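You operate a simulated robot arm through the tools that you are given. There is no shell and no other tool. Be economical: measure what you need, move in short steps, check, and stop when the job is done.

The job below is to be done with a simulated two-armed robot. You get a single attempt, and the scene is never put back.

Task
Brush the yellow cover clean and bolt it back on the blue box.
Fine: steady it with the other hand; put the hand brush back; shut both slide bolts. Set down upright: hand brush. What is to be rubbed or washed off counts as gone when no trace of it is left.

The check looks at the end state, three seconds after you hand in, the way a careful person would. Anything else that was tipped, shoved, dropped, spilled or broken makes it a failure. Lids that push on must go on centred and level and be pressed home; caps that screw on are set level and turned clockwise until they are tight.

Robot
Two 7-joint arms with two-finger parallel grippers on one trunk, on a base that drives. Base frame: it is fixed to the floor where the robot stands at the start and does not move with it; the origin is under the middle of the robot, x ahead of it, y to its left, z up; the surface under the hand at the start is at about z = 860. Lengths are in mm, angles in degrees, forces in N, time in s.
The left shoulder is at the start at [70, 163, 1295], the right one opposite. With the tool pointing down near the work surface each hand reaches from about 340 to 860 mm from the robot's upright axis, wherever it stands, measured 20 degrees to its own side. Places, roughly: inner slide bolt [500, 800, 1000]; opening of the blue box [500, 900, 900]; outer slide bolt [500, 1100, 1000]; rocker switch [1000, 900, 1200]. Payload 3.43 kg a hand.
The tool frame of a hand sits at the grasp point between the pads (the TCP): z along the fingers, y along the line on which they close. The tips reach 34 mm beyond it. Largest opening 128 mm; finger width 24, thickness 12; the body of the gripper, 48 by 130 mm, starts 96 mm behind the TCP.
Orientation is that of the tool frame in the base frame, as a unit quaternion [w, x, y, z]. With the fingers straight down and closing along the base's y, the tool's x points along the base's -x, its y along +y and its z along -z.

Tools
- The arms move only by the tool drive_tool. It takes "left_steps", "right_steps" or both (then of equal length, played together; a hand with none holds still); each is a list of rows, each a list of 7 numbers: the shift along the tool's x, y, z in mm, then the turn, a rotation vector about the tool's x, y, z in degrees, then the closure, from 0 (fully open) to 1 (shut). In form: [[tx, ty, tz, rx, ry, rz, grip], ...]. A call has 1 to 10 rows; each row is the pose to reach, as a shift and turn from the pose commanded when the call began, along the tool's axes at that moment. A row lasts 0.2 s, in which the tool goes at most 50 mm and 8.6 degrees; a call with a longer step from one row to the next is refused whole, and so is a gripper value outside its range. A pose out of reach is approached as far as the arm can. The call stops where the force on the tool passes 90 N (or 10 N more than at its start, if that is more) or the arm is blocked; 0.2 s more then pass. Each finger travels about 153 mm/s and halts on what it meets, pressing with about 25 N; the grip force reading is that of the motor and also rises with nothing between the fingers. The clock runs only during rows and for 0.2 s after the last one: add rows that repeat a pose to give the fingers time. It gives the time, the measured TCP pose, the force on the tool (base axes), the opening and the grip force at its end, in the units of the frame above (readings bear some noise), with the torque about the TCP (base axes, N m) and any sound that the robot's microphone picked up, and new pictures: "views" is both (left out), scene, wrist or none (wrist: the cameras of the hands that moved).
- Cameras (640 x 400 px; columns grow to the right, rows downward): "scene" is now at [125.7, 44.4, 1519.7]; the picture's right is [0.52, -0.85, -0.00], its down [-0.52, -0.32, -0.80] and it looks along [0.68, 0.42, -0.61] (base axes); focal length 276 px, centre (320, 200). "left" rides on the left gripper at [76, 11, -160] in its tool frame; the picture's right is [-0.15, 0.99, 0.00], its down [-0.88, -0.13, -0.46] and it looks along [-0.45, -0.07, 0.89] (tool axes); focal length 234 px, centre (320, 200). "right" rides on the right gripper at [76, -11, -160] in its tool frame; the picture's right is [0.15, 0.99, 0.00], its down [-0.88, 0.13, -0.46] and it looks along [-0.45, 0.07, 0.89] (tool axes); focal length 234 px, centre (320, 200). There is no depth. A picture from a camera that has moved, and an enlarged one, comes with that camera's place and axes in the base frame and with its lens.
- lift_body(by): slides the trunk up (or, below 0, down) by that many mm; the arms and the scene camera ride with it, the base frame stays. It gives what a move gives, with no picture.
- base_move(legs): drives the robot by 1 to 6 legs, each [ahead, left, turn to the left] in mm, mm and degrees, along the robot's own axes; the way and the turn of a leg run together, so that a leg with both is an arc; at most 1500 mm and 180 degrees a leg. The arms and the cameras ride along, it lands a little off, and it stops where it bumps. It gives what a move gives, and a new picture of the scene camera.
- pan_tilt(pan, tilt): turns the head with the scene camera to pan (to the left, within 86 degrees either way) and tilt (down, from -29 to 69), counted from straight ahead of the robot. It gives what a move gives, and a new picture of the scene camera.
- enlarge(camera, box): a new picture of the part [left, top, right, bottom] of that camera's present view, enlarged. The clock stands still meanwhile.
- close_job(): hands the job in; it is judged then, once.

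Go step by step. Nothing tells you exact positions but the pictures and the camera data: compare them with the known pose of the tool, close in by small moves and look again before you grip or let go. The budget is 120 turns and 260 pictures, counting those below and the enlarged ones. Unless the task says otherwise, let go and move clear before handing in, and close with one line.

The tools are called by a JSON object that holds its "api" and its "payload". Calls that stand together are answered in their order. drive_tool: Moves the arms, as the interface text tells. Its arguments: {"type":"object","properties":{"left_steps":{"type":"array"},"right_steps":{"type":"array"},"views":{"type":"string","enum":["both","scene","wrist","none"]}},"required":[]} The other tools are called the same way: lift_body (by) slides the trunk up or down; base_move (legs) drives the base; pan_tilt (pan, tilt) turns the head that bears the scene camera; enlarge (camera, box) takes an enlarged picture of a part of a camera's view; close_job () hands the job in.

At the start:

```text
time: 0.0
left_position: [414.4, 621.6, 1331.1]
left_orientation: [0.0, 0.0, 1.0, 0.001]
left_ft_force: [-0.2, -0.3, -0.2]
left_moment: [0.01, 0.01, 0.02]
left_width: 127.9
left_gripper_force: 0.1
right_position: [358.6, 44.8, 1344.9]
right_orientation: [0.0, 0.0, 1.0, 0.0]
right_ft_force: [0.1, -0.5, 0.2]
right_moment: [0.03, -0.02, 0.0]
right_width: 128.0
right_gripper_force: 0.1
trunk travel left (down, up): [-775.0, 165.0]
robot x, y, heading: [-3.8, -0.8, 0.4]
head pan, tilt: [31.5, 37.3]
```

scene: 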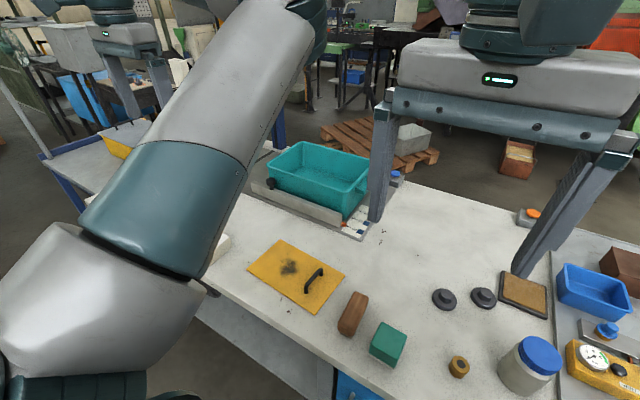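
right: 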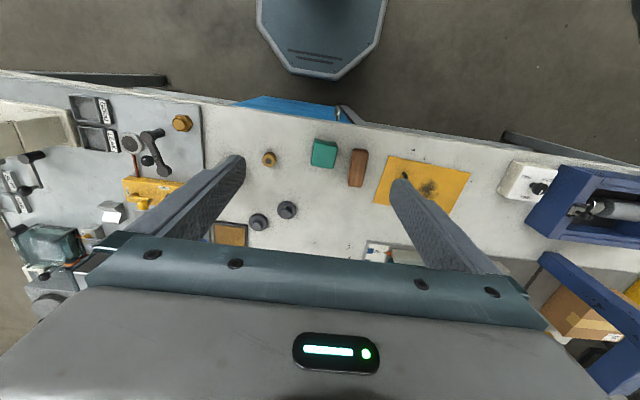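
left: 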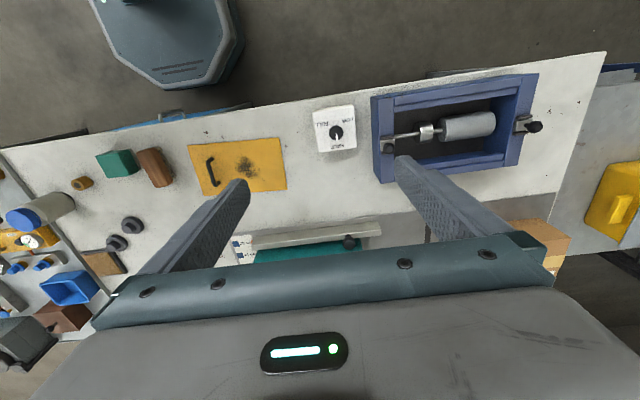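

I see the yellow cover lying flat at about [513, 371] with a dark smudge and a black handle. The blue box is near [490, 940], and a brown item near the green block may be the brush. I'll look closer before moving.

{"api": "enlarge", "payload": {"camera": "left", "box": [300, 60, 560, 222]}}

{"api": "enlarge", "payload": {"camera": "left", "box": [80, 110, 320, 260]}}

{"api": "enlarge", "payload": {"camera": "scene", "box": [230, 220, 570, 400]}}

{"api": "pan_tilt", "payload": {"pan": 70, "tilt": 30}}

```text
2.46 times, centred on (430, 141) of left
camera zoom: at [338.4, 632.6, 1490.5], right [0.15, 0.99, 0.0], down [0.88, -0.13, 0.46], along [0.45, -0.07, -0.89], focal length 576 px, centre (49, 345)
```

zoom: 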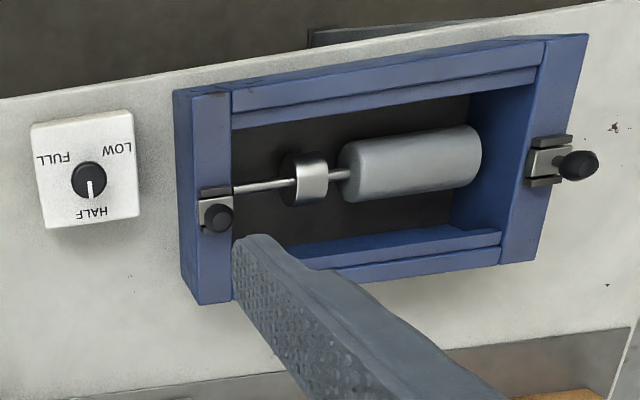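

```text
2.67 times, centred on (200, 185) of left
camera zoom: at [338.4, 632.6, 1490.5], right [0.15, 0.99, 0.0], down [0.88, -0.13, 0.46], along [0.45, -0.07, -0.89], focal length 624 px, centre (640, 240)
```

zoom: 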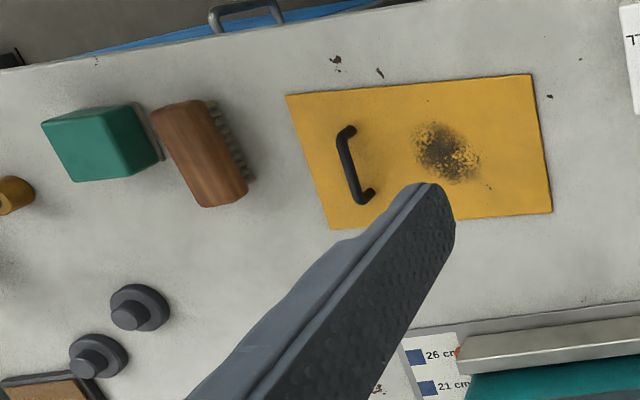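

```text
1.88 times, centred on (400, 310) of scene
camera zoom: at [125.7, 44.4, 1519.7], right [0.52, -0.85, 0.0], down [-0.52, -0.32, -0.8], along [0.68, 0.42, -0.61], focal length 520 px, centre (169, -7)
```

zoom: 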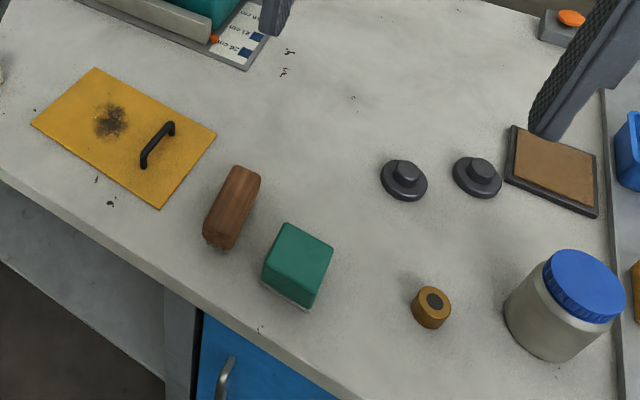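

```text
time: 1.1
left_position: [412.7, 620.7, 1331.0]
left_orientation: [0.0, 0.001, 1.0, 0.0]
left_ft_force: [-0.1, -0.7, -0.3]
left_moment: [0.0, 0.0, 0.0]
left_width: 128.1
left_gripper_force: 0.0
right_position: [358.9, 45.1, 1345.7]
right_orientation: [0.001, 0.0, 1.0, -0.001]
right_ft_force: [-0.9, 0.4, 0.2]
right_moment: [0.02, 0.03, 0.0]
right_width: 128.1
right_gripper_force: 0.1
trunk travel left (down, up): [-775.0, 165.0]
robot x, y, heading: [-1.2, -2.9, -0.1]
head pan, tilt: [70.0, 30.0]
camera scene: at [82.8, 84.0, 1531.0], right [0.94, -0.34, 0.0], down [-0.17, -0.47, -0.87], along [0.3, 0.81, -0.5], focal length 276 px, centre (320, 200)
```

scene: 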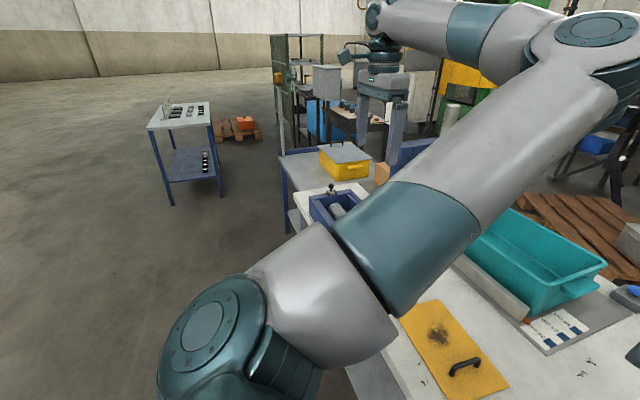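

The brush is the brown wooden block near [472, 170], bristles underneath. The plan is that the right hand brushes while the left hand steadies the plate's far end. I'll bring the right hand above the brush and look.

{"api": "drive_tool", "payload": {"right_steps": [[-14, 15, 36, 0, 0, 0, 0], [-28, 31, 73, 0, 0, 0, 0], [-42, 46, 110, 0, 0, 0, 0], [-56, 62, 147, 0, 0, 0, 0], [-70, 78, 184, 0, 0, 0, 0], [-84, 93, 221, 0, 0, 0, 0], [-98, 109, 258, 0, 0, 0, 0], [-113, 125, 290, 0, 0, 0, 0]], "views": "wrist"}}

{"api": "pan_tilt", "payload": {"pan": 30, "tilt": 50}}

```text
time: 2.9
left_position: [414.1, 624.4, 1331.3]
left_orientation: [0.0, 0.001, 1.0, 0.0]
left_ft_force: [-0.3, 0.2, -0.9]
left_moment: [-0.05, -0.01, -0.03]
left_width: 128.1
left_gripper_force: 0.0
right_position: [470.1, 170.5, 1053.7]
right_orientation: [-0.001, 0.0, 1.0, 0.0]
right_ft_force: [-0.1, -0.1, 0.4]
right_moment: [-0.02, 0.01, 0.0]
right_width: 128.1
right_gripper_force: 0.0
trunk travel left (down, up): [-775.0, 165.0]
robot x, y, heading: [-0.8, 0.3, 0.2]
head pan, tilt: [70.0, 30.0]
camera right: at [395.0, 159.3, 1214.2], right [-0.15, 0.99, 0.0], down [0.88, 0.13, 0.45], along [0.45, 0.07, -0.89], focal length 234 px, centre (320, 200)
```

right: 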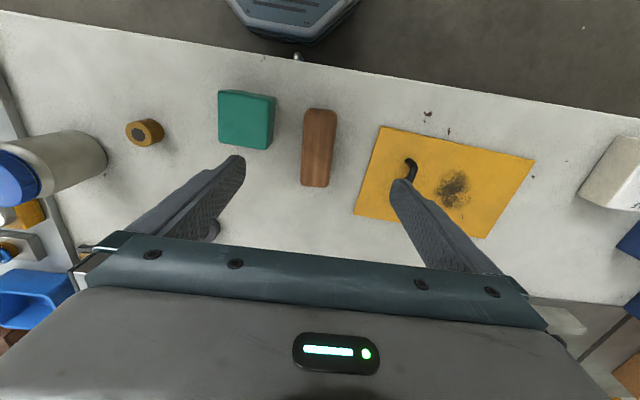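

```text
time: 3.9
left_position: [414.7, 621.1, 1331.5]
left_orientation: [0.0, 0.001, 1.0, 0.0]
left_ft_force: [0.5, -1.4, -0.8]
left_moment: [-0.02, -0.01, 0.02]
left_width: 128.0
left_gripper_force: 0.1
right_position: [470.0, 169.7, 1054.2]
right_orientation: [0.0, 0.001, 1.0, 0.0]
right_ft_force: [0.8, 0.6, 0.1]
right_moment: [0.03, 0.02, -0.01]
right_width: 128.2
right_gripper_force: 0.1
trunk travel left (down, up): [-775.0, 165.0]
robot x, y, heading: [0.3, 0.1, -0.1]
head pan, tilt: [30.0, 50.0]
camera scene: at [118.6, 37.8, 1501.5], right [0.5, -0.87, 0.0], down [-0.66, -0.38, -0.64], along [0.56, 0.32, -0.77], focal length 276 px, centre (320, 200)
```

scene: 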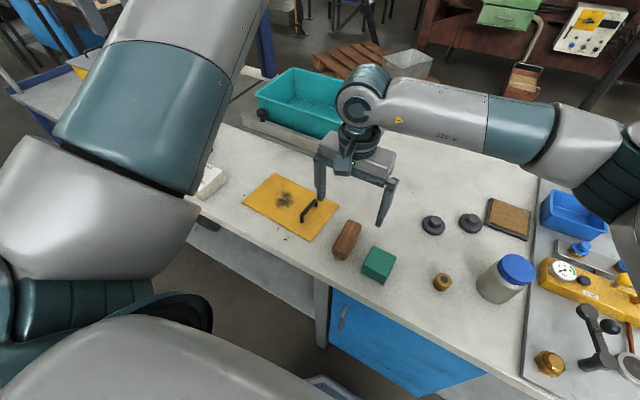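

The brush top is about z = 900, centred near [480, 171] and turned about 5°. I'll check its wood and bristle heights up close.

{"api": "enlarge", "payload": {"camera": "scene", "box": [230, 160, 410, 290]}}

{"api": "enlarge", "payload": {"camera": "right", "box": [200, 80, 360, 200]}}

```text
3.08 times, centred on (320, 225) of scene
camera zoom: at [118.6, 37.8, 1501.5], right [0.5, -0.87, 0.0], down [-0.66, -0.38, -0.64], along [0.56, 0.32, -0.77], focal length 850 px, centre (320, 123)
```

zoom: 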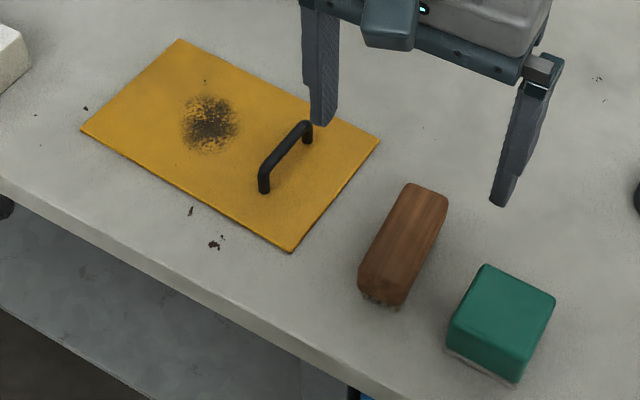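

```text
3.33 times, centred on (280, 140) of right
camera zoom: at [394.3, 158.6, 1215.1], right [-0.15, 0.99, 0.0], down [0.88, 0.13, 0.46], along [0.45, 0.07, -0.89], focal length 781 px, centre (453, 400)
```

zoom: 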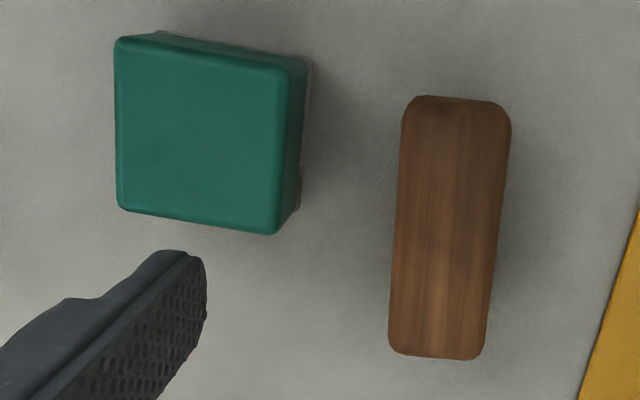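

The brush is about 107×41 mm with a nearby green block, so I'll narrow the fingers to about 70 mm and turn 4°. Then I'll come down part way and check.

{"api": "drive_tool", "payload": {"right_steps": [[-5, 0, 30, 0, 0, -4, 0.45], [-10.5, 0, 70, 0, 0, -4, 0.45], [-10.5, 0, 95, 0, 0, -4, 0.45], [-10.5, 0, 95, 0, 0, -4, 0.45]], "views": "both"}}

```text
time: 4.9
left_position: [414.3, 621.6, 1331.8]
left_orientation: [0.001, 0.001, 1.0, 0.001]
left_ft_force: [-0.5, 0.0, 0.8]
left_moment: [0.0, -0.03, -0.02]
left_width: 128.1
left_gripper_force: 0.1
right_position: [483.8, 168.4, 960.2]
right_orientation: [0.0, -0.035, 0.999, 0.0]
right_ft_force: [0.9, 0.6, -0.1]
right_moment: [0.05, 0.01, -0.03]
right_width: 70.4
right_gripper_force: 0.1
trunk travel left (down, up): [-775.0, 165.0]
robot x, y, heading: [-5.7, 0.7, 0.1]
head pan, tilt: [30.0, 50.0]
camera scene: at [118.3, 37.6, 1501.5], right [0.5, -0.87, 0.0], down [-0.66, -0.38, -0.64], along [0.56, 0.32, -0.77], focal length 276 px, centre (320, 200)
camera right: at [407.8, 152.0, 1121.5], right [-0.22, 0.98, 0.0], down [0.87, 0.19, 0.46], along [0.44, 0.1, -0.89], focal length 234 px, centre (320, 200)
```

scene: 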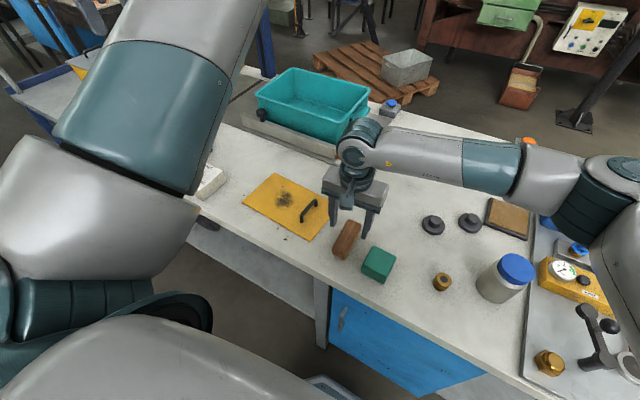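
right: 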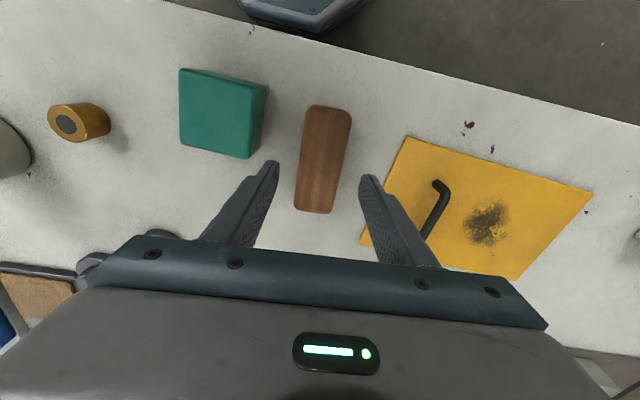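

The fingers straddle the brush and line up with it. I'll go down to TCP z ≈ 913 and grip.

{"api": "drive_tool", "payload": {"right_steps": [[4, 1, 24, 0, 0, 0, 0.45], [6, 2, 47, 0, 0, 0, 0.45], [6, 2, 47, 0, 0, 0, 0.6], [6, 2, 47, 0, 0, 0, 0.75], [6, 2, 47, 0, 0, 0, 0.9], [6, 2, 47, 0, 0, 0, 0.9]], "views": "wrist"}}

```text
time: 6.3
left_position: [413.5, 622.0, 1330.2]
left_orientation: [-0.001, 0.0, 1.0, -0.001]
left_ft_force: [-0.7, 0.8, -0.3]
left_moment: [0.0, -0.01, 0.01]
left_width: 127.8
left_gripper_force: 0.0
right_position: [477.1, 169.9, 915.2]
right_orientation: [0.0, -0.034, 0.999, 0.001]
right_ft_force: [-0.2, 0.9, -1.1]
right_moment: [0.0, -0.01, 0.01]
right_width: 41.1
right_gripper_force: 25.4
trunk travel left (down, up): [-775.0, 165.0]
robot x, y, heading: [-2.5, 0.1, 0.1]
head pan, tilt: [30.0, 50.0]
camera right: at [401.5, 154.4, 1074.4], right [-0.22, 0.98, 0.0], down [0.87, 0.19, 0.46], along [0.44, 0.1, -0.89], focal length 234 px, centre (320, 200)
```

right: 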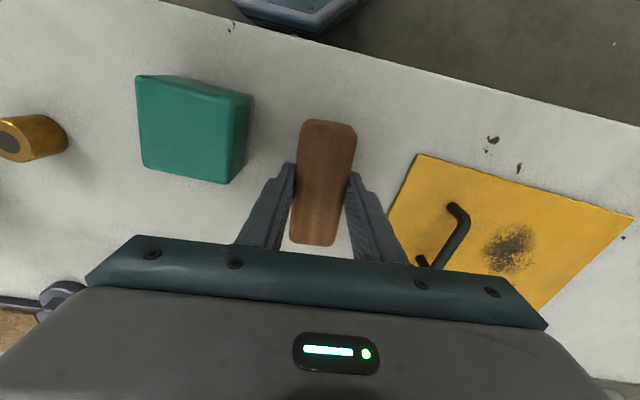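

The brush is gripped (41 mm). I'll lift it, and bring the left hand, closed and tilted 35° outwards, over the far end of the plate to steady it.

{"api": "drive_tool", "payload": {"right_steps": [[0, 0, -15, 0, 0, 0, 0.9], [0, 0, -50, 0, 0, 0, 0.9], [0, 0, -90, 0, 0, 0, 0.9], [0, 0, -90, 0, 0, 0, 0.9], [0, 0, -90, 0, 0, 0, 0.9], [0, 0, -90, 0, 0, 0, 0.9], [0, 0, -90, 0, 0, 0, 0.9], [0, 0, -90, 0, 0, 0, 0.9], [0, 0, -90, 0, 0, 0, 0.9], [0, 0, -90, 0, 0, 0, 0.9]], "left_steps": [[-14, -13, 37, 3.5, 0, 0, 0.1], [-29, -26, 74, 7, 0, 0, 0.3], [-43, -40, 111, 10.5, 0, 0, 0.5], [-58, -53, 148, 14, 0, 0, 0.7], [-73, -66, 185, 17.5, 0, 0, 0.9], [-87, -80, 222, 21, 0, 0, 1], [-102, -93, 259, 24.5, 0, 0, 1], [-116, -106, 296, 28, 0, 0, 1], [-131, -120, 333, 31.5, 0, 0, 1], [-146, -132, 370, 35, 0, 0, 1]], "views": "both"}}

```text
time: 8.5
left_position: [558.6, 492.7, 960.2]
left_orientation: [-0.001, -0.001, 0.953, -0.301]
left_ft_force: [1.1, 0.4, 0.1]
left_moment: [-0.01, -0.03, 0.0]
left_width: 0.2
left_gripper_force: 25.3
right_position: [476.4, 172.5, 1006.2]
right_orientation: [0.0, -0.034, 0.999, 0.0]
right_ft_force: [0.1, -0.2, -2.3]
right_moment: [-0.01, 0.02, 0.02]
right_width: 41.6
right_gripper_force: 25.4
trunk travel left (down, up): [-775.0, 165.0]
robot x, y, heading: [-0.1, 0.0, -0.1]
head pan, tilt: [30.0, 50.0]
camera scene: at [119.7, 38.6, 1501.4], right [0.5, -0.87, 0.0], down [-0.66, -0.38, -0.64], along [0.56, 0.32, -0.77], focal length 276 px, centre (320, 200)
camera right: at [401.8, 156.8, 1166.7], right [-0.22, 0.98, 0.0], down [0.87, 0.19, 0.45], along [0.44, 0.1, -0.89], focal length 234 px, centre (320, 200)
camera left: at [483.9, 592.4, 1083.8], right [0.15, 0.81, -0.57], down [0.88, 0.15, 0.45], along [0.45, -0.57, -0.69], focal length 234 px, centre (320, 200)
```

scene: 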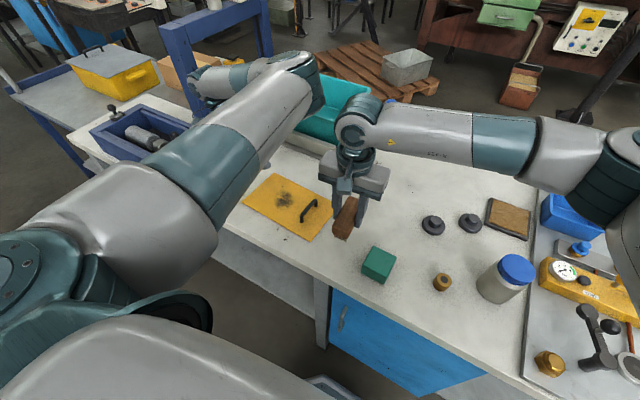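
right: 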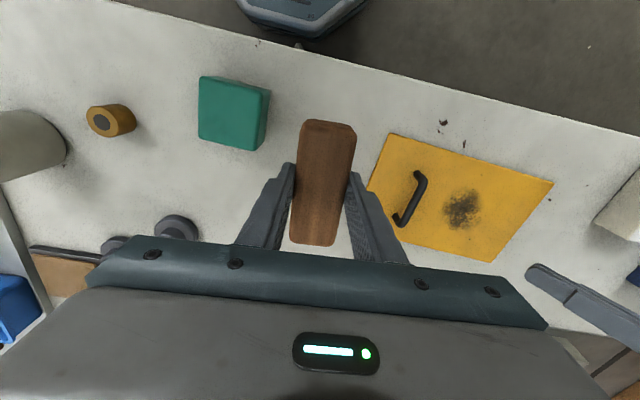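
left: 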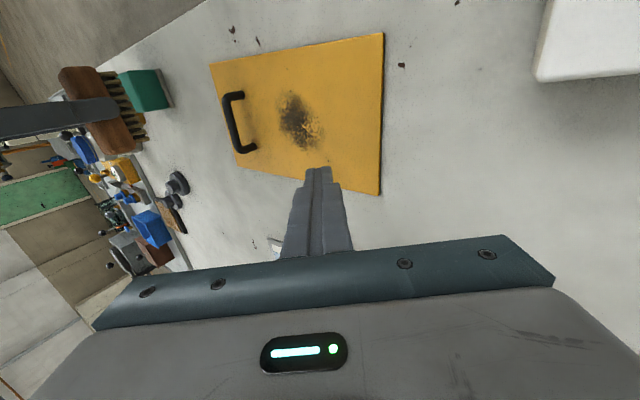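

The left hand is in position over the far end of the plate. I'll lower it until its tips nearly touch the plate.

{"api": "drive_tool", "payload": {"left_steps": [[0, 18, 21, 0, 0, 0, 1], [0, 35.7, 42.2, 0, 0, 0, 1], [0, 37.4, 44.7, 0, 0, 0, 1], [0, 38.6, 46.3, 0, 0, 0, 1], [0, 38.6, 46.3, 0, 0, 0, 1]], "views": "wrist"}}

```text
time: 9.7
left_position: [558.4, 495.4, 901.3]
left_orientation: [0.0, 0.001, 0.954, -0.301]
left_ft_force: [-0.4, 0.2, -0.3]
left_moment: [-0.02, -0.03, -0.01]
left_width: 0.0
left_gripper_force: 24.9
right_position: [475.9, 172.4, 1007.0]
right_orientation: [0.0, -0.035, 0.999, 0.0]
right_ft_force: [0.1, 0.2, -1.1]
right_moment: [-0.01, 0.02, 0.02]
right_width: 41.3
right_gripper_force: 24.7
trunk travel left (down, up): [-775.0, 165.0]
robot x, y, heading: [-1.9, -1.1, -0.0]
head pan, tilt: [30.0, 50.0]
camera left: at [483.9, 595.8, 1025.1], right [0.15, 0.81, -0.57], down [0.88, 0.15, 0.45], along [0.45, -0.57, -0.69], focal length 234 px, centre (320, 200)
```

left: 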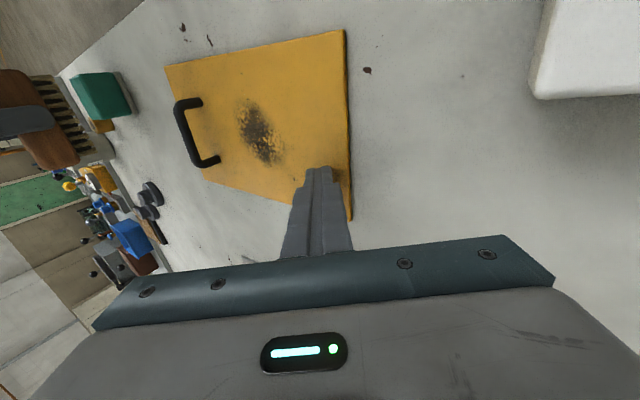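

The tips are just above the plate. I'll lower in small steps until I feel contact.

{"api": "drive_tool", "payload": {"left_steps": [[0, 0.6, 0.8, 0, 0, 0, 1], [0, 1.1, 1.6, 0, 0, 0, 1], [0, 1.7, 2.5, 0, 0, 0, 1], [0, 1.7, 2.5, 0, 0, 0, 1]], "views": "none"}}

```text
time: 10.7
left_position: [559.5, 495.4, 898.6]
left_orientation: [0.0, 0.001, 0.954, -0.3]
left_ft_force: [0.6, 1.5, 4.0]
left_moment: [0.02, -0.01, 0.02]
left_width: 0.0
left_gripper_force: 24.9
right_position: [476.2, 172.2, 1007.5]
right_orientation: [0.0, -0.035, 0.999, 0.0]
right_ft_force: [0.3, 0.2, -1.0]
right_moment: [0.03, -0.01, 0.0]
right_width: 41.4
right_gripper_force: 24.9
trunk travel left (down, up): [-775.0, 165.0]
robot x, y, heading: [-3.1, 3.9, -0.0]
head pan, tilt: [30.0, 50.0]
```

Contact has begun at about 4 N. I'll press a little more and carry the brush over the smudge.

{"api": "drive_tool", "payload": {"left_steps": [[0, 0.6, 0.8, 0, 0, 0, 1], [0, 1.1, 1.6, 0, 0, 0, 1], [0, 1.1, 1.6, 0, 0, 0, 1], [0, 1.1, 1.6, 0, 0, 0, 1], [0, 1.1, 1.6, 0, 0, 0, 1], [0, 1.1, 1.6, 0, 0, 0, 1]], "right_steps": [[-10, 40, 0, 0, 0, 4, 0.9], [-20, 80, 0, 0, 0, 4, 0.9], [-30, 120, 0, 0, 0, 4, 0.9], [-40, 165, 0, 0, 0, 4, 0.9], [-46, 205, 0, 0, 0, 4, 0.9], [-50, 228, 10, 0, 0, 4, 0.9]], "views": "both"}}

```text
time: 12.3
left_position: [533.7, 543.2, 899.5]
left_orientation: [0.012, -0.043, 0.955, -0.293]
left_ft_force: [-0.1, 0.1, -0.2]
left_moment: [-0.02, 0.0, -0.01]
left_width: 0.0
left_gripper_force: 24.9
right_position: [518.8, 272.8, 1003.6]
right_orientation: [0.0, 0.022, 1.0, -0.003]
right_ft_force: [0.5, -0.2, -1.6]
right_moment: [0.01, 0.03, -0.02]
right_width: 41.5
right_gripper_force: 25.0
right hand out of reach, approached as far as the arm can: row 4, 5, 6
trunk travel left (down, up): [-775.0, 165.0]
robot x, y, heading: [1.2, -1.7, -0.1]
head pan, tilt: [30.0, 50.0]
stopped in row 6 (left hand): the arm was blocked; the commanded pose is now the measured one
camera scene: at [118.8, 36.5, 1501.5], right [0.5, -0.87, 0.0], down [-0.66, -0.38, -0.64], along [0.56, 0.32, -0.77], focal length 276 px, centre (320, 200)
camera right: at [441.9, 266.2, 1163.3], right [-0.1, 0.99, -0.01], down [0.89, 0.09, 0.46], along [0.45, 0.04, -0.89], focal length 234 px, centre (320, 200)
camera left: at [450.3, 634.3, 1024.4], right [0.07, 0.83, -0.56], down [0.86, 0.23, 0.45], along [0.5, -0.51, -0.7], focal length 234 px, centre (320, 200)
```

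scene: 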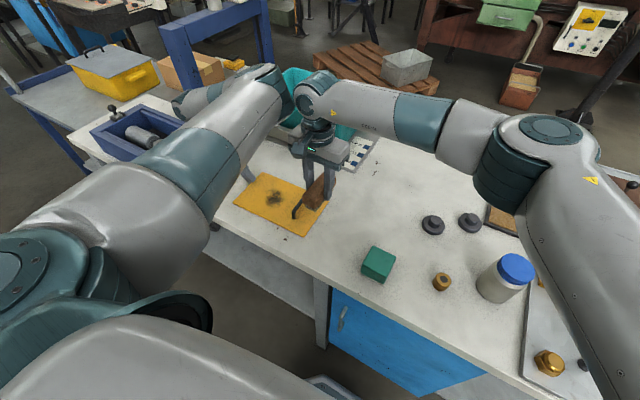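
right: 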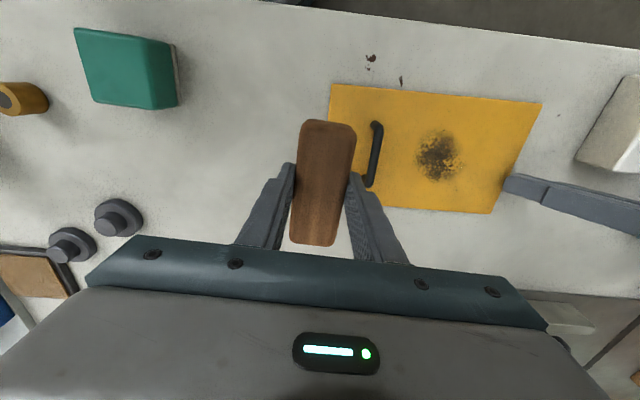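
left: 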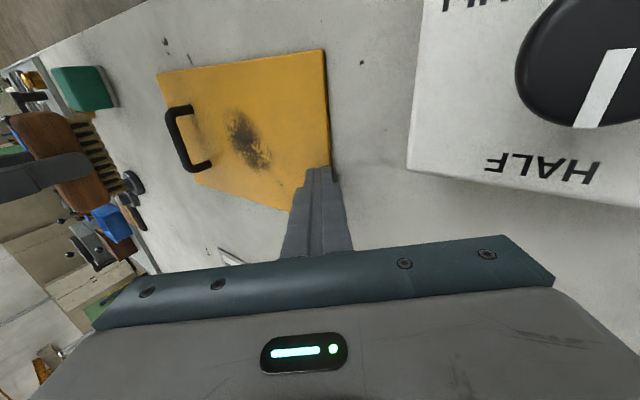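

The right hand ran out of reach and the arms bumped at the left elbow, pushing the left hand off the plate. I'll back both off, then drive left so the plate is in front of the robot.

{"api": "drive_tool", "payload": {"right_steps": [[0, -30, 0, 0, 0, 0, 0.9], [0, -70, 0, 0, 0, 0, 0.9], [0, -110, 0, 0, 0, 0, 0.9], [0, -150, 0, 0, 0, 0, 0.9], [0, -190, 0, 0, 0, 0, 0.9], [0, -230, 0, 0, 0, 0, 0.9]], "left_steps": [[0, 0, 0, 0, 0, 0, 1], [0, -10, -15, 0, 0, 0, 1], [0, -30, -40, 0, 0, 0, 1], [0, -57, -80, 0, 0, 0, 1], [0, -85, -115, 0, 0, 0, 1], [0, -110, -150, 0, 0, 0, 1]], "views": "both"}}

```text
time: 13.7
left_position: [532.5, 538.9, 1086.8]
left_orientation: [0.013, -0.041, 0.955, -0.293]
left_ft_force: [-0.4, -1.1, 0.2]
left_moment: [0.05, 0.0, -0.01]
left_width: 0.0
left_gripper_force: 24.7
right_position: [510.6, 43.2, 1003.9]
right_orientation: [0.001, 0.021, 1.0, -0.001]
right_ft_force: [-1.0, 0.0, -1.9]
right_moment: [0.03, -0.04, -0.05]
right_width: 41.3
right_gripper_force: 25.0
trunk travel left (down, up): [-775.0, 165.0]
robot x, y, heading: [-2.1, -1.0, 0.1]
head pan, tilt: [30.0, 50.0]
camera scene: at [117.5, 34.4, 1501.6], right [0.5, -0.87, 0.0], down [-0.66, -0.38, -0.64], along [0.56, 0.32, -0.77], focal length 276 px, centre (320, 200)
camera right: at [433.5, 36.9, 1164.3], right [-0.1, 0.99, 0.0], down [0.88, 0.1, 0.46], along [0.45, 0.04, -0.89], focal length 234 px, centre (320, 200)
camera left: at [449.1, 628.6, 1211.9], right [0.07, 0.83, -0.56], down [0.86, 0.22, 0.45], along [0.5, -0.51, -0.7], focal length 234 px, centre (320, 200)
```

scene: 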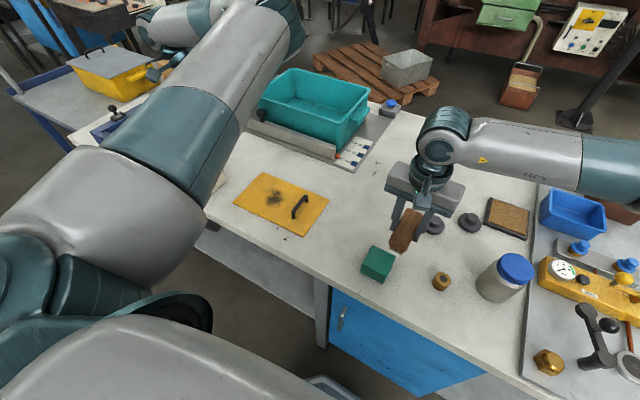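
right: 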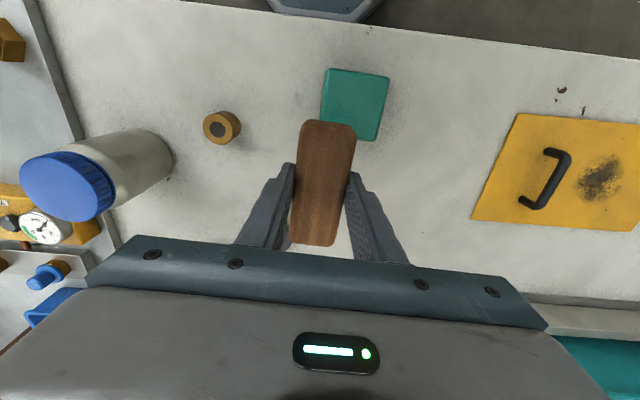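
left: 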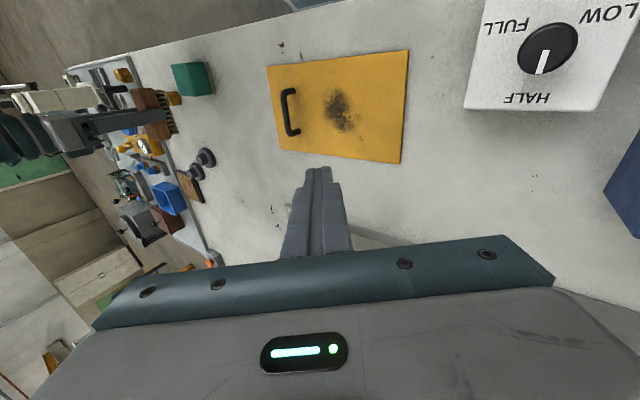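

The plate only shifted slightly, which is harmless. I'll straighten and retract the left hand, then drive left about 330 mm.

{"api": "drive_tool", "payload": {"left_steps": [[16, -24, -17, -6, 0, 0, 1], [33, -48, -34, -12, 0, 0, 1], [50, -72, -50, -18, 0, 0, 1], [66, -95, -67, -24, 0, 0, 1], [83, -119, -84, -30, 0, 0, 1], [100, -143, -101, -35, 0, 0, 0.9]], "views": "none"}}

{"api": "base_move", "payload": {"legs": [[0, 330, 0]]}}

```text
time: 15.1
left_position: [440.9, 466.1, 1248.5]
left_orientation: [0.0, -0.043, 0.999, 0.007]
left_ft_force: [-0.4, 0.2, -0.2]
left_moment: [0.02, -0.02, -0.01]
left_width: 12.8
left_gripper_force: 0.1
right_position: [510.8, 44.7, 1004.4]
right_orientation: [0.001, 0.021, 1.0, -0.003]
right_ft_force: [0.7, -0.3, -0.8]
right_moment: [0.03, 0.0, -0.01]
right_width: 41.3
right_gripper_force: 25.2
trunk travel left (down, up): [-775.0, 165.0]
robot x, y, heading: [1.0, -1.6, -0.2]
head pan, tilt: [30.0, 50.0]
```

```text
time: 17.3
left_position: [435.4, 802.3, 1247.7]
left_orientation: [-0.001, -0.048, 0.999, 0.007]
left_ft_force: [0.7, -0.3, -0.5]
left_moment: [0.01, 0.0, 0.02]
left_width: 12.5
left_gripper_force: 0.0
right_position: [509.4, 381.5, 1003.8]
right_orientation: [0.0, 0.017, 1.0, -0.003]
right_ft_force: [0.5, -0.6, -1.6]
right_moment: [0.0, 0.01, 0.02]
right_width: 41.5
right_gripper_force: 24.7
trunk travel left (down, up): [-775.0, 165.0]
robot x, y, heading: [-1.6, 331.0, 0.3]
head pan, tilt: [30.0, 50.0]
camera scene: at [116.6, 368.8, 1501.5], right [0.51, -0.86, 0.0], down [-0.66, -0.39, -0.64], along [0.55, 0.33, -0.77], focal length 276 px, centre (320, 200)
```

scene: 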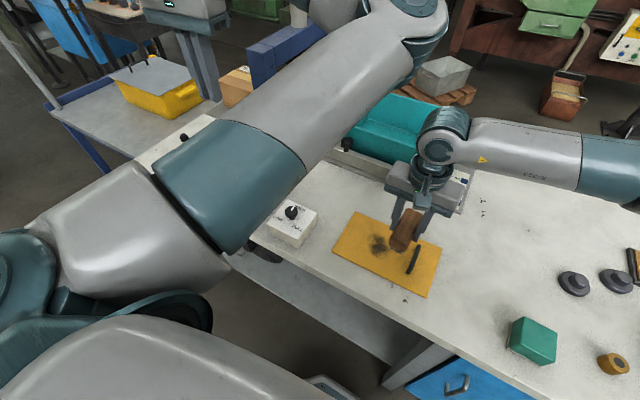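

The plate is now in front of the robot. I'll bring the left hand over its far end again, tilted, with the right hand shifted aside.

{"api": "drive_tool", "payload": {"left_steps": [[-9, -31, 0, 3.5, 0, 0.5, 1], [-18, -62, 10, 7, 0, 1, 1], [-28, -94, 35, 10.5, 0, 1.5, 1], [-37, -125, 60, 14, 0, 2, 1], [-46, -156, 85, 17.5, 0, 2.5, 1], [-56, -187, 105, 21, 0, 3, 1], [-65, -218, 125, 24.5, 0, 3.5, 1], [-74, -250, 145, 28, 0, 4, 1], [-84, -281, 165, 31.5, 0, 5, 1], [-93, -308, 185, 35, 0, 5.5, 1]], "right_steps": [[0, -40, 0, 0, 0, 0, 0.9], [0, -80, 0, 0, 0, 0, 0.9], [0, -120, 0, 0, 0, 0, 0.9], [0, -120, 0, 0, 0, 0, 0.9], [0, -120, 0, 0, 0, 0, 0.9], [0, -120, 0, 0, 0, 0, 0.9], [0, -120, 0, 0, 0, 0, 0.9], [0, -120, 0, 0, 0, 0, 0.9], [0, -120, 0, 0, 0, 0, 0.9], [0, -120, 0, 0, 0, 0, 0.9]], "views": "both"}}

```text
time: 19.5
left_position: [553.1, 507.2, 1057.8]
left_orientation: [0.015, 0.003, 0.955, -0.295]
left_ft_force: [0.4, 0.0, -0.3]
left_moment: [0.02, 0.0, -0.01]
left_width: 0.0
left_gripper_force: 25.2
left hand out of reach, approached as far as the arm can: row 3, 4, 5
right_position: [507.0, 262.3, 1006.0]
right_orientation: [0.001, 0.016, 1.0, -0.004]
right_ft_force: [-0.8, 0.1, -0.7]
right_moment: [0.01, 0.0, 0.01]
right_width: 41.5
right_gripper_force: 24.7
trunk travel left (down, up): [-775.0, 165.0]
robot x, y, heading: [-2.1, 330.2, 0.5]
head pan, tilt: [30.0, 50.0]
camera scene: at [115.8, 369.2, 1501.6], right [0.51, -0.86, 0.0], down [-0.66, -0.39, -0.64], along [0.55, 0.33, -0.77], focal length 276 px, centre (320, 200)
camera right: at [430.2, 254.5, 1165.3], right [-0.11, 0.99, -0.01], down [0.88, 0.1, 0.46], along [0.45, 0.05, -0.89], focal length 234 px, centre (320, 200)
camera left: at [474.5, 605.4, 1181.1], right [0.16, 0.82, -0.55], down [0.87, 0.15, 0.48], along [0.47, -0.55, -0.68], focal length 234 px, centre (320, 200)
```

scene: 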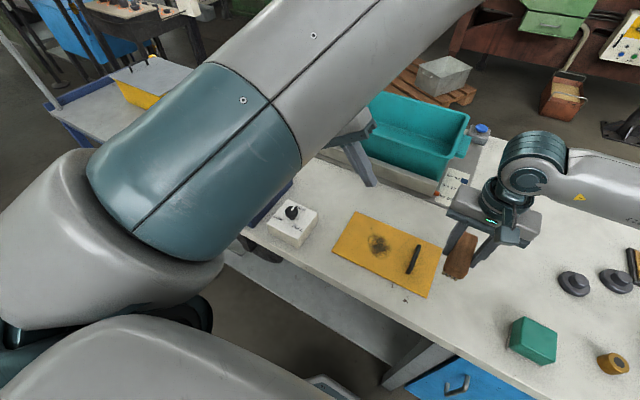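
right: 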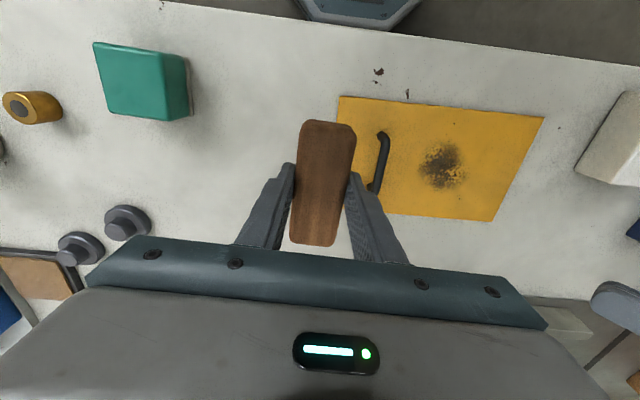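
left: 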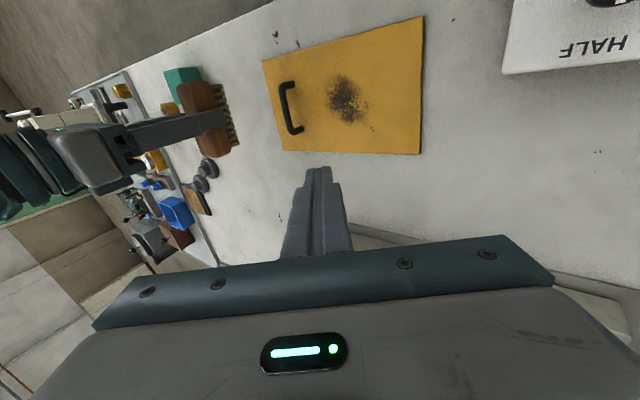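

The left elbow now rises high above. To give both arms more room I'll raise the trunk, then lower the hands to the bench.

{"api": "lift_body", "payload": {"by": 150}}

{"api": "drive_tool", "payload": {"left_steps": [[0, 10, 30, 0, 0, 0, 1], [0, 35, 60, 0, 0, 0, 1], [0, 60, 95, 0, 0, 0, 1], [0, 85, 130, 0, 0, 0, 1], [0, 110, 165, 0, 0, 0, 1], [0, 130, 185, 0, 0, 0, 1], [0, 155, 215, 0, 0, 0, 1]], "right_steps": [[0, 0, 40, 0, 0, 0, 0.9], [0, 0, 80, 0, 0, 0, 0.9], [0, 0, 120, 0, 0, 0, 0.9], [0, 0, 145, 0, 0, 0, 0.9], [0, 0, 145, 0, 0, 0, 0.9], [0, 0, 145, 0, 0, 0, 0.9], [0, 0, 145, 0, 0, 0, 0.9]], "views": "both"}}

```text
time: 21.3
left_position: [555.2, 508.3, 1207.2]
left_orientation: [0.013, 0.002, 0.956, -0.295]
left_ft_force: [0.2, -1.0, 0.3]
left_moment: [-0.01, -0.02, -0.01]
left_width: 0.0
left_gripper_force: 25.1
right_position: [508.2, 262.3, 1156.1]
right_orientation: [0.0, 0.017, 1.0, -0.003]
right_ft_force: [0.7, 0.0, -2.0]
right_moment: [-0.05, 0.01, 0.01]
right_width: 41.3
right_gripper_force: 24.7
trunk travel left (down, up): [-925.0, 15.0]
robot x, y, heading: [-0.8, 330.8, 0.5]
head pan, tilt: [30.0, 50.0]
```

```text
time: 22.9
left_position: [563.8, 518.6, 944.4]
left_orientation: [0.014, 0.001, 0.956, -0.294]
left_ft_force: [0.2, -0.5, 0.3]
left_moment: [0.0, -0.02, -0.01]
left_width: 0.2
left_gripper_force: 25.4
right_position: [508.3, 259.9, 1010.4]
right_orientation: [0.0, 0.017, 1.0, -0.003]
right_ft_force: [0.9, -0.3, -0.8]
right_moment: [0.02, 0.0, 0.0]
right_width: 41.3
right_gripper_force: 25.2
trunk travel left (down, up): [-925.0, 15.0]
robot x, y, heading: [1.3, 330.7, 0.3]
head pan, tilt: [30.0, 50.0]
camera scene: at [117.9, 370.6, 1651.4], right [0.51, -0.86, 0.0], down [-0.66, -0.39, -0.64], along [0.55, 0.33, -0.77], focal length 276 px, centre (320, 200)
camera right: at [432.0, 252.6, 1171.4], right [-0.11, 0.99, -0.01], down [0.88, 0.1, 0.45], along [0.45, 0.04, -0.89], focal length 234 px, centre (320, 200)
camera left: at [484.8, 616.4, 1066.3], right [0.16, 0.82, -0.55], down [0.87, 0.15, 0.47], along [0.47, -0.55, -0.69], focal length 234 px, centre (320, 200)
```

scene: 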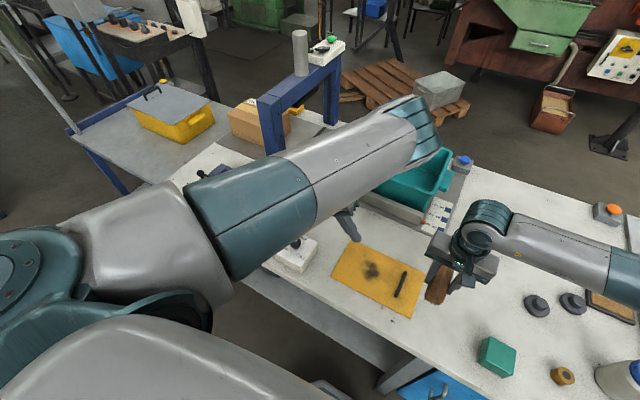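
right: 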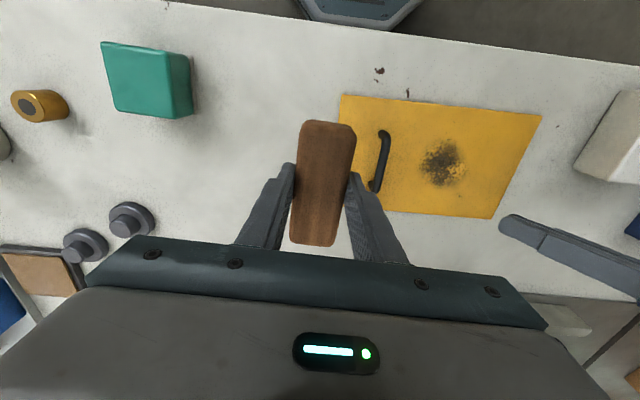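
left: 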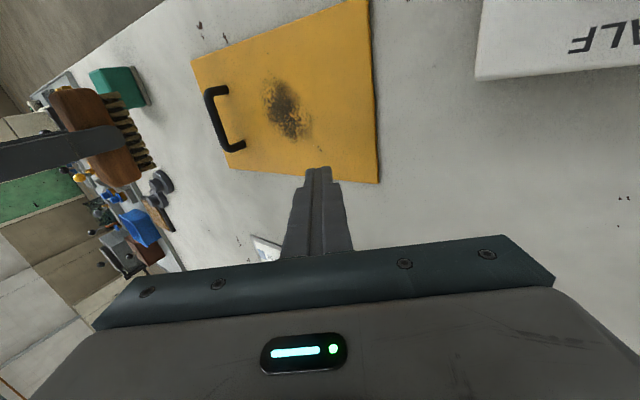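

The elbows now have more room. I'll lower the left tips onto the plate.

{"api": "drive_tool", "payload": {"left_steps": [[0, 12, 15, 0, 0, 0, 1], [0, 24, 30, 0, 0, 0, 1], [0, 26.5, 33.5, 0, 0, 0, 1], [0, 27.5, 35, 0, 0, 0, 1], [0, 28.3, 36.2, 0, 0, 0, 1], [0, 28.3, 36.2, 0, 0, 0, 1]], "right_steps": [[0, 0, 10, 0, 0, 0, 0.9], [0, 0, 25, 0, 0, 0, 0.9], [0, 0, 38, 0, 0, 0, 0.9], [0, 0, 38, 0, 0, 0, 0.9], [0, 0, 38, 0, 0, 0, 0.9], [0, 0, 38, 0, 0, 0, 0.9]], "views": "none"}}

```text
time: 24.3
left_position: [563.1, 521.5, 898.4]
left_orientation: [0.015, 0.002, 0.956, -0.295]
left_ft_force: [2.3, 5.2, 24.1]
left_moment: [-0.12, 0.18, -0.03]
left_width: 0.0
left_gripper_force: 25.5
right_position: [508.2, 260.1, 972.4]
right_orientation: [0.001, 0.016, 1.0, -0.003]
right_ft_force: [-0.5, 0.2, -2.0]
right_moment: [0.02, 0.0, -0.01]
right_width: 41.2
right_gripper_force: 25.2
trunk travel left (down, up): [-925.0, 15.0]
robot x, y, heading: [-2.2, 332.2, 0.5]
head pan, tilt: [30.0, 50.0]
```

The left hand presses the plate with about 24 N. Now I'll bring the brush over the smudge.

{"api": "drive_tool", "payload": {"right_steps": [[-1, 32, 0, 0, 0, 0, 0.9], [-2, 64, 0, 0, 0, 0, 0.9], [-3, 96, 0, 0, 0, 0, 0.9], [-5, 128, 0, 0, 0, 0, 0.9], [-7, 155, 0, 0, 0, 0, 0.9]], "views": "both"}}

```text
time: 25.5
left_position: [560.9, 520.7, 898.8]
left_orientation: [0.014, 0.001, 0.955, -0.295]
left_ft_force: [6.9, 5.1, 36.3]
left_moment: [-0.23, 0.12, 0.06]
left_width: 0.0
left_gripper_force: 24.7
right_position: [515.8, 418.2, 971.8]
right_orientation: [0.001, 0.017, 1.0, -0.004]
right_ft_force: [0.4, 0.0, -2.1]
right_moment: [0.0, 0.01, -0.02]
right_width: 41.1
right_gripper_force: 24.8
trunk travel left (down, up): [-925.0, 15.0]
robot x, y, heading: [-2.4, 326.7, 0.5]
head pan, tilt: [30.0, 50.0]
camera scene: at [113.3, 370.4, 1651.8], right [0.51, -0.86, 0.0], down [-0.66, -0.39, -0.64], along [0.56, 0.33, -0.77], focal length 276 px, centre (320, 200)
camera right: at [439.0, 410.2, 1131.4], right [-0.11, 0.99, -0.01], down [0.88, 0.1, 0.46], along [0.46, 0.04, -0.89], focal length 234 px, centre (320, 200)
```

scene: 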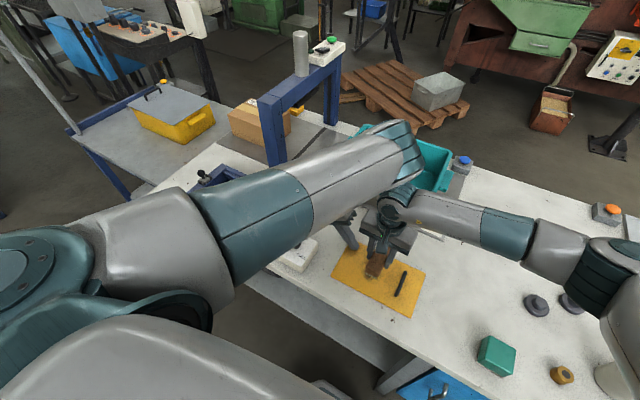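
right: 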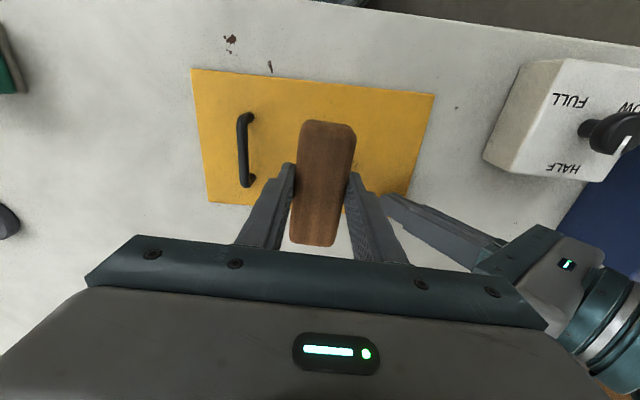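

The brush is over the smudge and clear of the left hand. I'll lower it to bristle contact.

{"api": "drive_tool", "payload": {"right_steps": [[0, 0, 25, 0, 0, 0, 0.9], [0, 0, 48, 0, 0, 0, 0.9], [0, 0, 52, 0, 0, 0, 0.9], [0, 0, 55, 0, 0, 0, 0.9], [0, 0, 57, 0, 0, 0, 0.9]], "views": "none"}}

```text
time: 26.7
left_position: [560.9, 520.3, 898.3]
left_orientation: [0.015, 0.002, 0.955, -0.295]
left_ft_force: [10.1, 4.4, 26.7]
left_moment: [-0.12, -0.04, 0.09]
left_width: 0.0
left_gripper_force: 25.3
right_position: [518.9, 415.0, 917.2]
right_orientation: [0.002, 0.017, 1.0, -0.002]
right_ft_force: [-0.2, -3.6, 21.7]
right_moment: [0.02, -0.03, 0.1]
right_width: 42.0
right_gripper_force: 25.0
trunk travel left (down, up): [-925.0, 15.0]
robot x, y, heading: [-0.2, 328.8, 0.7]
head pan, tilt: [30.0, 50.0]
```

Firm bristle contact at about 20 N. I'll ease up slightly and scrub along x, with y lanes covering the smudge.

{"api": "drive_tool", "payload": {"right_steps": [[0, 5, -1, 0, 0, 0, 0.9], [-35, 8, -1, 0, 0, 0, 0.9], [0, 10, -1, 0, 0, 0, 0.9], [35, 12, -1, 0, 0, 0, 0.9], [0, 14, -1, 0, 0, 0, 0.9], [-35, 16, -1, 0, 0, 0, 0.9], [0, 18, -1, 0, 0, 0, 0.9], [35, 18, -1, 0, 0, 0, 0.9], [0, 5, -1, 0, 0, 0, 0.9], [0, -15, -1, 0, 0, 0, 0.9]], "views": "wrist"}}

```text
time: 28.9
left_position: [559.5, 518.6, 899.1]
left_orientation: [0.015, 0.002, 0.956, -0.294]
left_ft_force: [3.9, -3.0, 28.4]
left_moment: [-0.35, 0.15, 0.06]
left_width: 0.3
left_gripper_force: 24.6
right_position: [516.7, 398.6, 915.4]
right_orientation: [0.003, 0.017, 1.0, -0.002]
right_ft_force: [1.7, 6.8, 20.3]
right_moment: [0.35, 0.08, -0.08]
right_width: 41.6
right_gripper_force: 25.2
trunk travel left (down, up): [-925.0, 15.0]
robot x, y, heading: [-2.7, 330.6, 0.6]
head pan, tilt: [30.0, 50.0]
camera right: at [439.5, 391.0, 1075.5], right [-0.11, 0.99, 0.0], down [0.88, 0.1, 0.46], along [0.46, 0.05, -0.89], focal length 234 px, centre (320, 200)
```

right: 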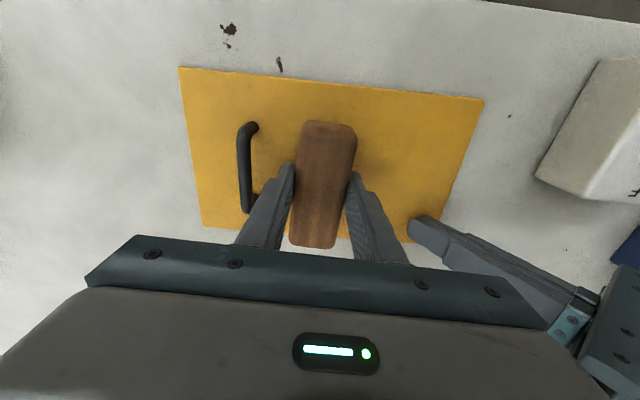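

Most of the smudge already looks gone. I'll do another round of strokes across all lanes to be sure.

{"api": "drive_tool", "payload": {"right_steps": [[-35, 0, 0, 0, 0, 0, 0.9], [0, 3, 0, 0, 0, 0, 0.9], [35, 6, 0, 0, 0, 0, 0.9], [0, 12, 0, 0, 0, 0, 0.9], [-35, 18, 0, 0, 0, 0, 0.9], [0, 24, 0, 0, 0, 0, 0.9], [35, 30, 0, 0, 0, 0, 0.9], [0, 36, 0, 0, 0, 0, 0.9], [-35, 40, 0, 0, 0, 0, 0.9], [0, 40, 0, 0, 0, 0, 0.9]], "views": "none"}}

{"api": "drive_tool", "payload": {"right_steps": [[35, 0, 0, 0, 0, 0, 0.9], [0, -8, 0, 0, 0, 0, 0.9], [-35, -14, 0, 0, 0, 0, 0.9], [0, -20, 0, 0, 0, 0, 0.9], [35, -26, 0, 0, 0, 0, 0.9], [0, -30, 0, 0, 0, 0, 0.9], [0, -30, -25, 0, 0, 0, 0.9], [0, -50, -60, 0, 0, 0, 0.9], [0, -90, -60, 0, 0, 0, 0.9], [0, -135, -60, 0, 0, 0, 0.9]], "views": "both"}}

```text
time: 31.1
left_position: [561.1, 519.4, 899.2]
left_orientation: [0.015, 0.002, 0.955, -0.295]
left_ft_force: [-1.8, 0.6, 36.7]
left_moment: [-0.32, 0.37, -0.02]
left_width: 0.0
left_gripper_force: 25.3
right_position: [519.3, 439.5, 918.3]
right_orientation: [0.001, 0.016, 1.0, -0.003]
right_ft_force: [-0.3, -0.3, -1.2]
right_moment: [0.03, 0.01, -0.02]
right_width: 41.3
right_gripper_force: 25.0
trunk travel left (down, up): [-925.0, 15.0]
robot x, y, heading: [-1.8, 330.6, 0.6]
head pan, tilt: [30.0, 50.0]
```

```text
time: 33.3
left_position: [560.1, 519.6, 896.7]
left_orientation: [0.015, 0.001, 0.956, -0.293]
left_ft_force: [0.3, 2.6, 36.6]
left_moment: [-0.3, 0.37, 0.0]
left_width: 0.0
left_gripper_force: 25.5
right_position: [515.7, 304.5, 977.9]
right_orientation: [0.002, 0.016, 1.0, -0.002]
right_ft_force: [-0.1, -0.2, -1.6]
right_moment: [0.0, 0.01, -0.02]
right_width: 41.6
right_gripper_force: 25.1
trunk travel left (down, up): [-925.0, 15.0]
robot x, y, heading: [-3.0, 329.2, 0.4]
head pan, tilt: [30.0, 50.0]
camera scene: at [112.0, 366.0, 1651.9], right [0.51, -0.86, 0.0], down [-0.66, -0.39, -0.65], along [0.56, 0.33, -0.76], focal length 276 px, centre (320, 200)
camera right: at [438.7, 295.8, 1138.0], right [-0.11, 0.99, 0.0], down [0.88, 0.1, 0.46], along [0.46, 0.05, -0.89], focal length 234 px, centre (320, 200)
```

scene: 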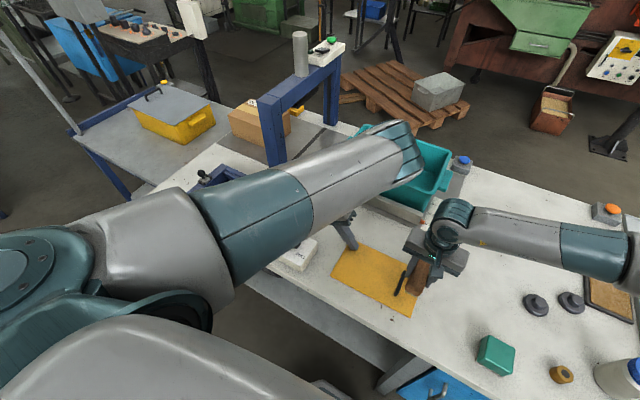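
right: 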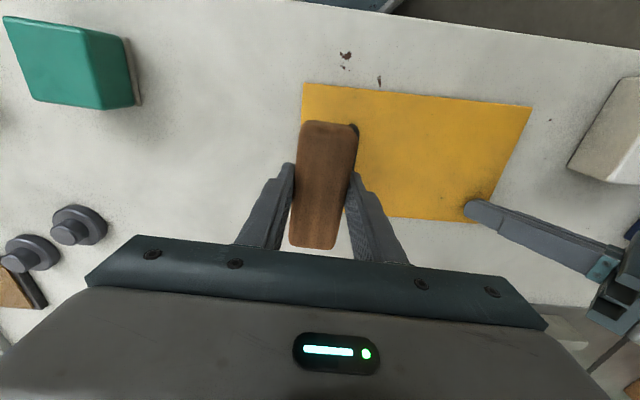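

The plate looks clean. I'll zoom in to check for traces.

{"api": "enlarge", "payload": {"camera": "right", "box": [340, 80, 540, 225]}}

{"api": "enlarge", "payload": {"camera": "left", "box": [120, 0, 400, 240]}}

```text
2.76 times, centred on (440, 152) of right
camera zoom: at [438.7, 295.8, 1138.0], right [-0.11, 0.99, 0.0], down [0.88, 0.1, 0.46], along [0.46, 0.05, -0.89], focal length 646 px, centre (-11, 331)
```

zoom: 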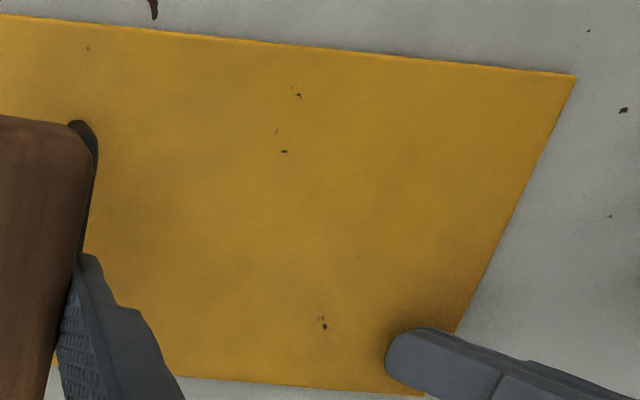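

```text
1.67 times, centred on (260, 120) of left
camera zoom: at [481.0, 617.5, 1021.5], right [0.16, 0.82, -0.55], down [0.87, 0.15, 0.48], along [0.48, -0.55, -0.69], focal length 390 px, centre (420, 333)
```

zoom: 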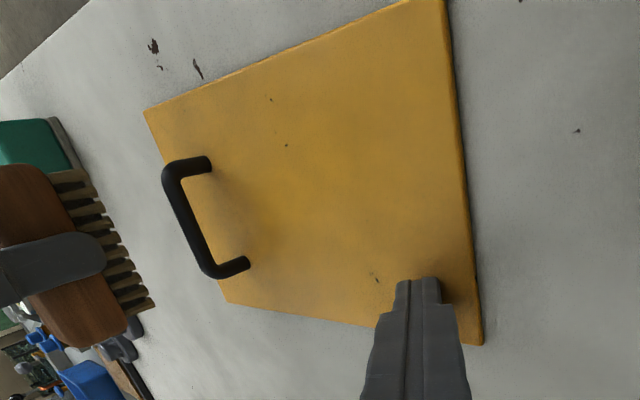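

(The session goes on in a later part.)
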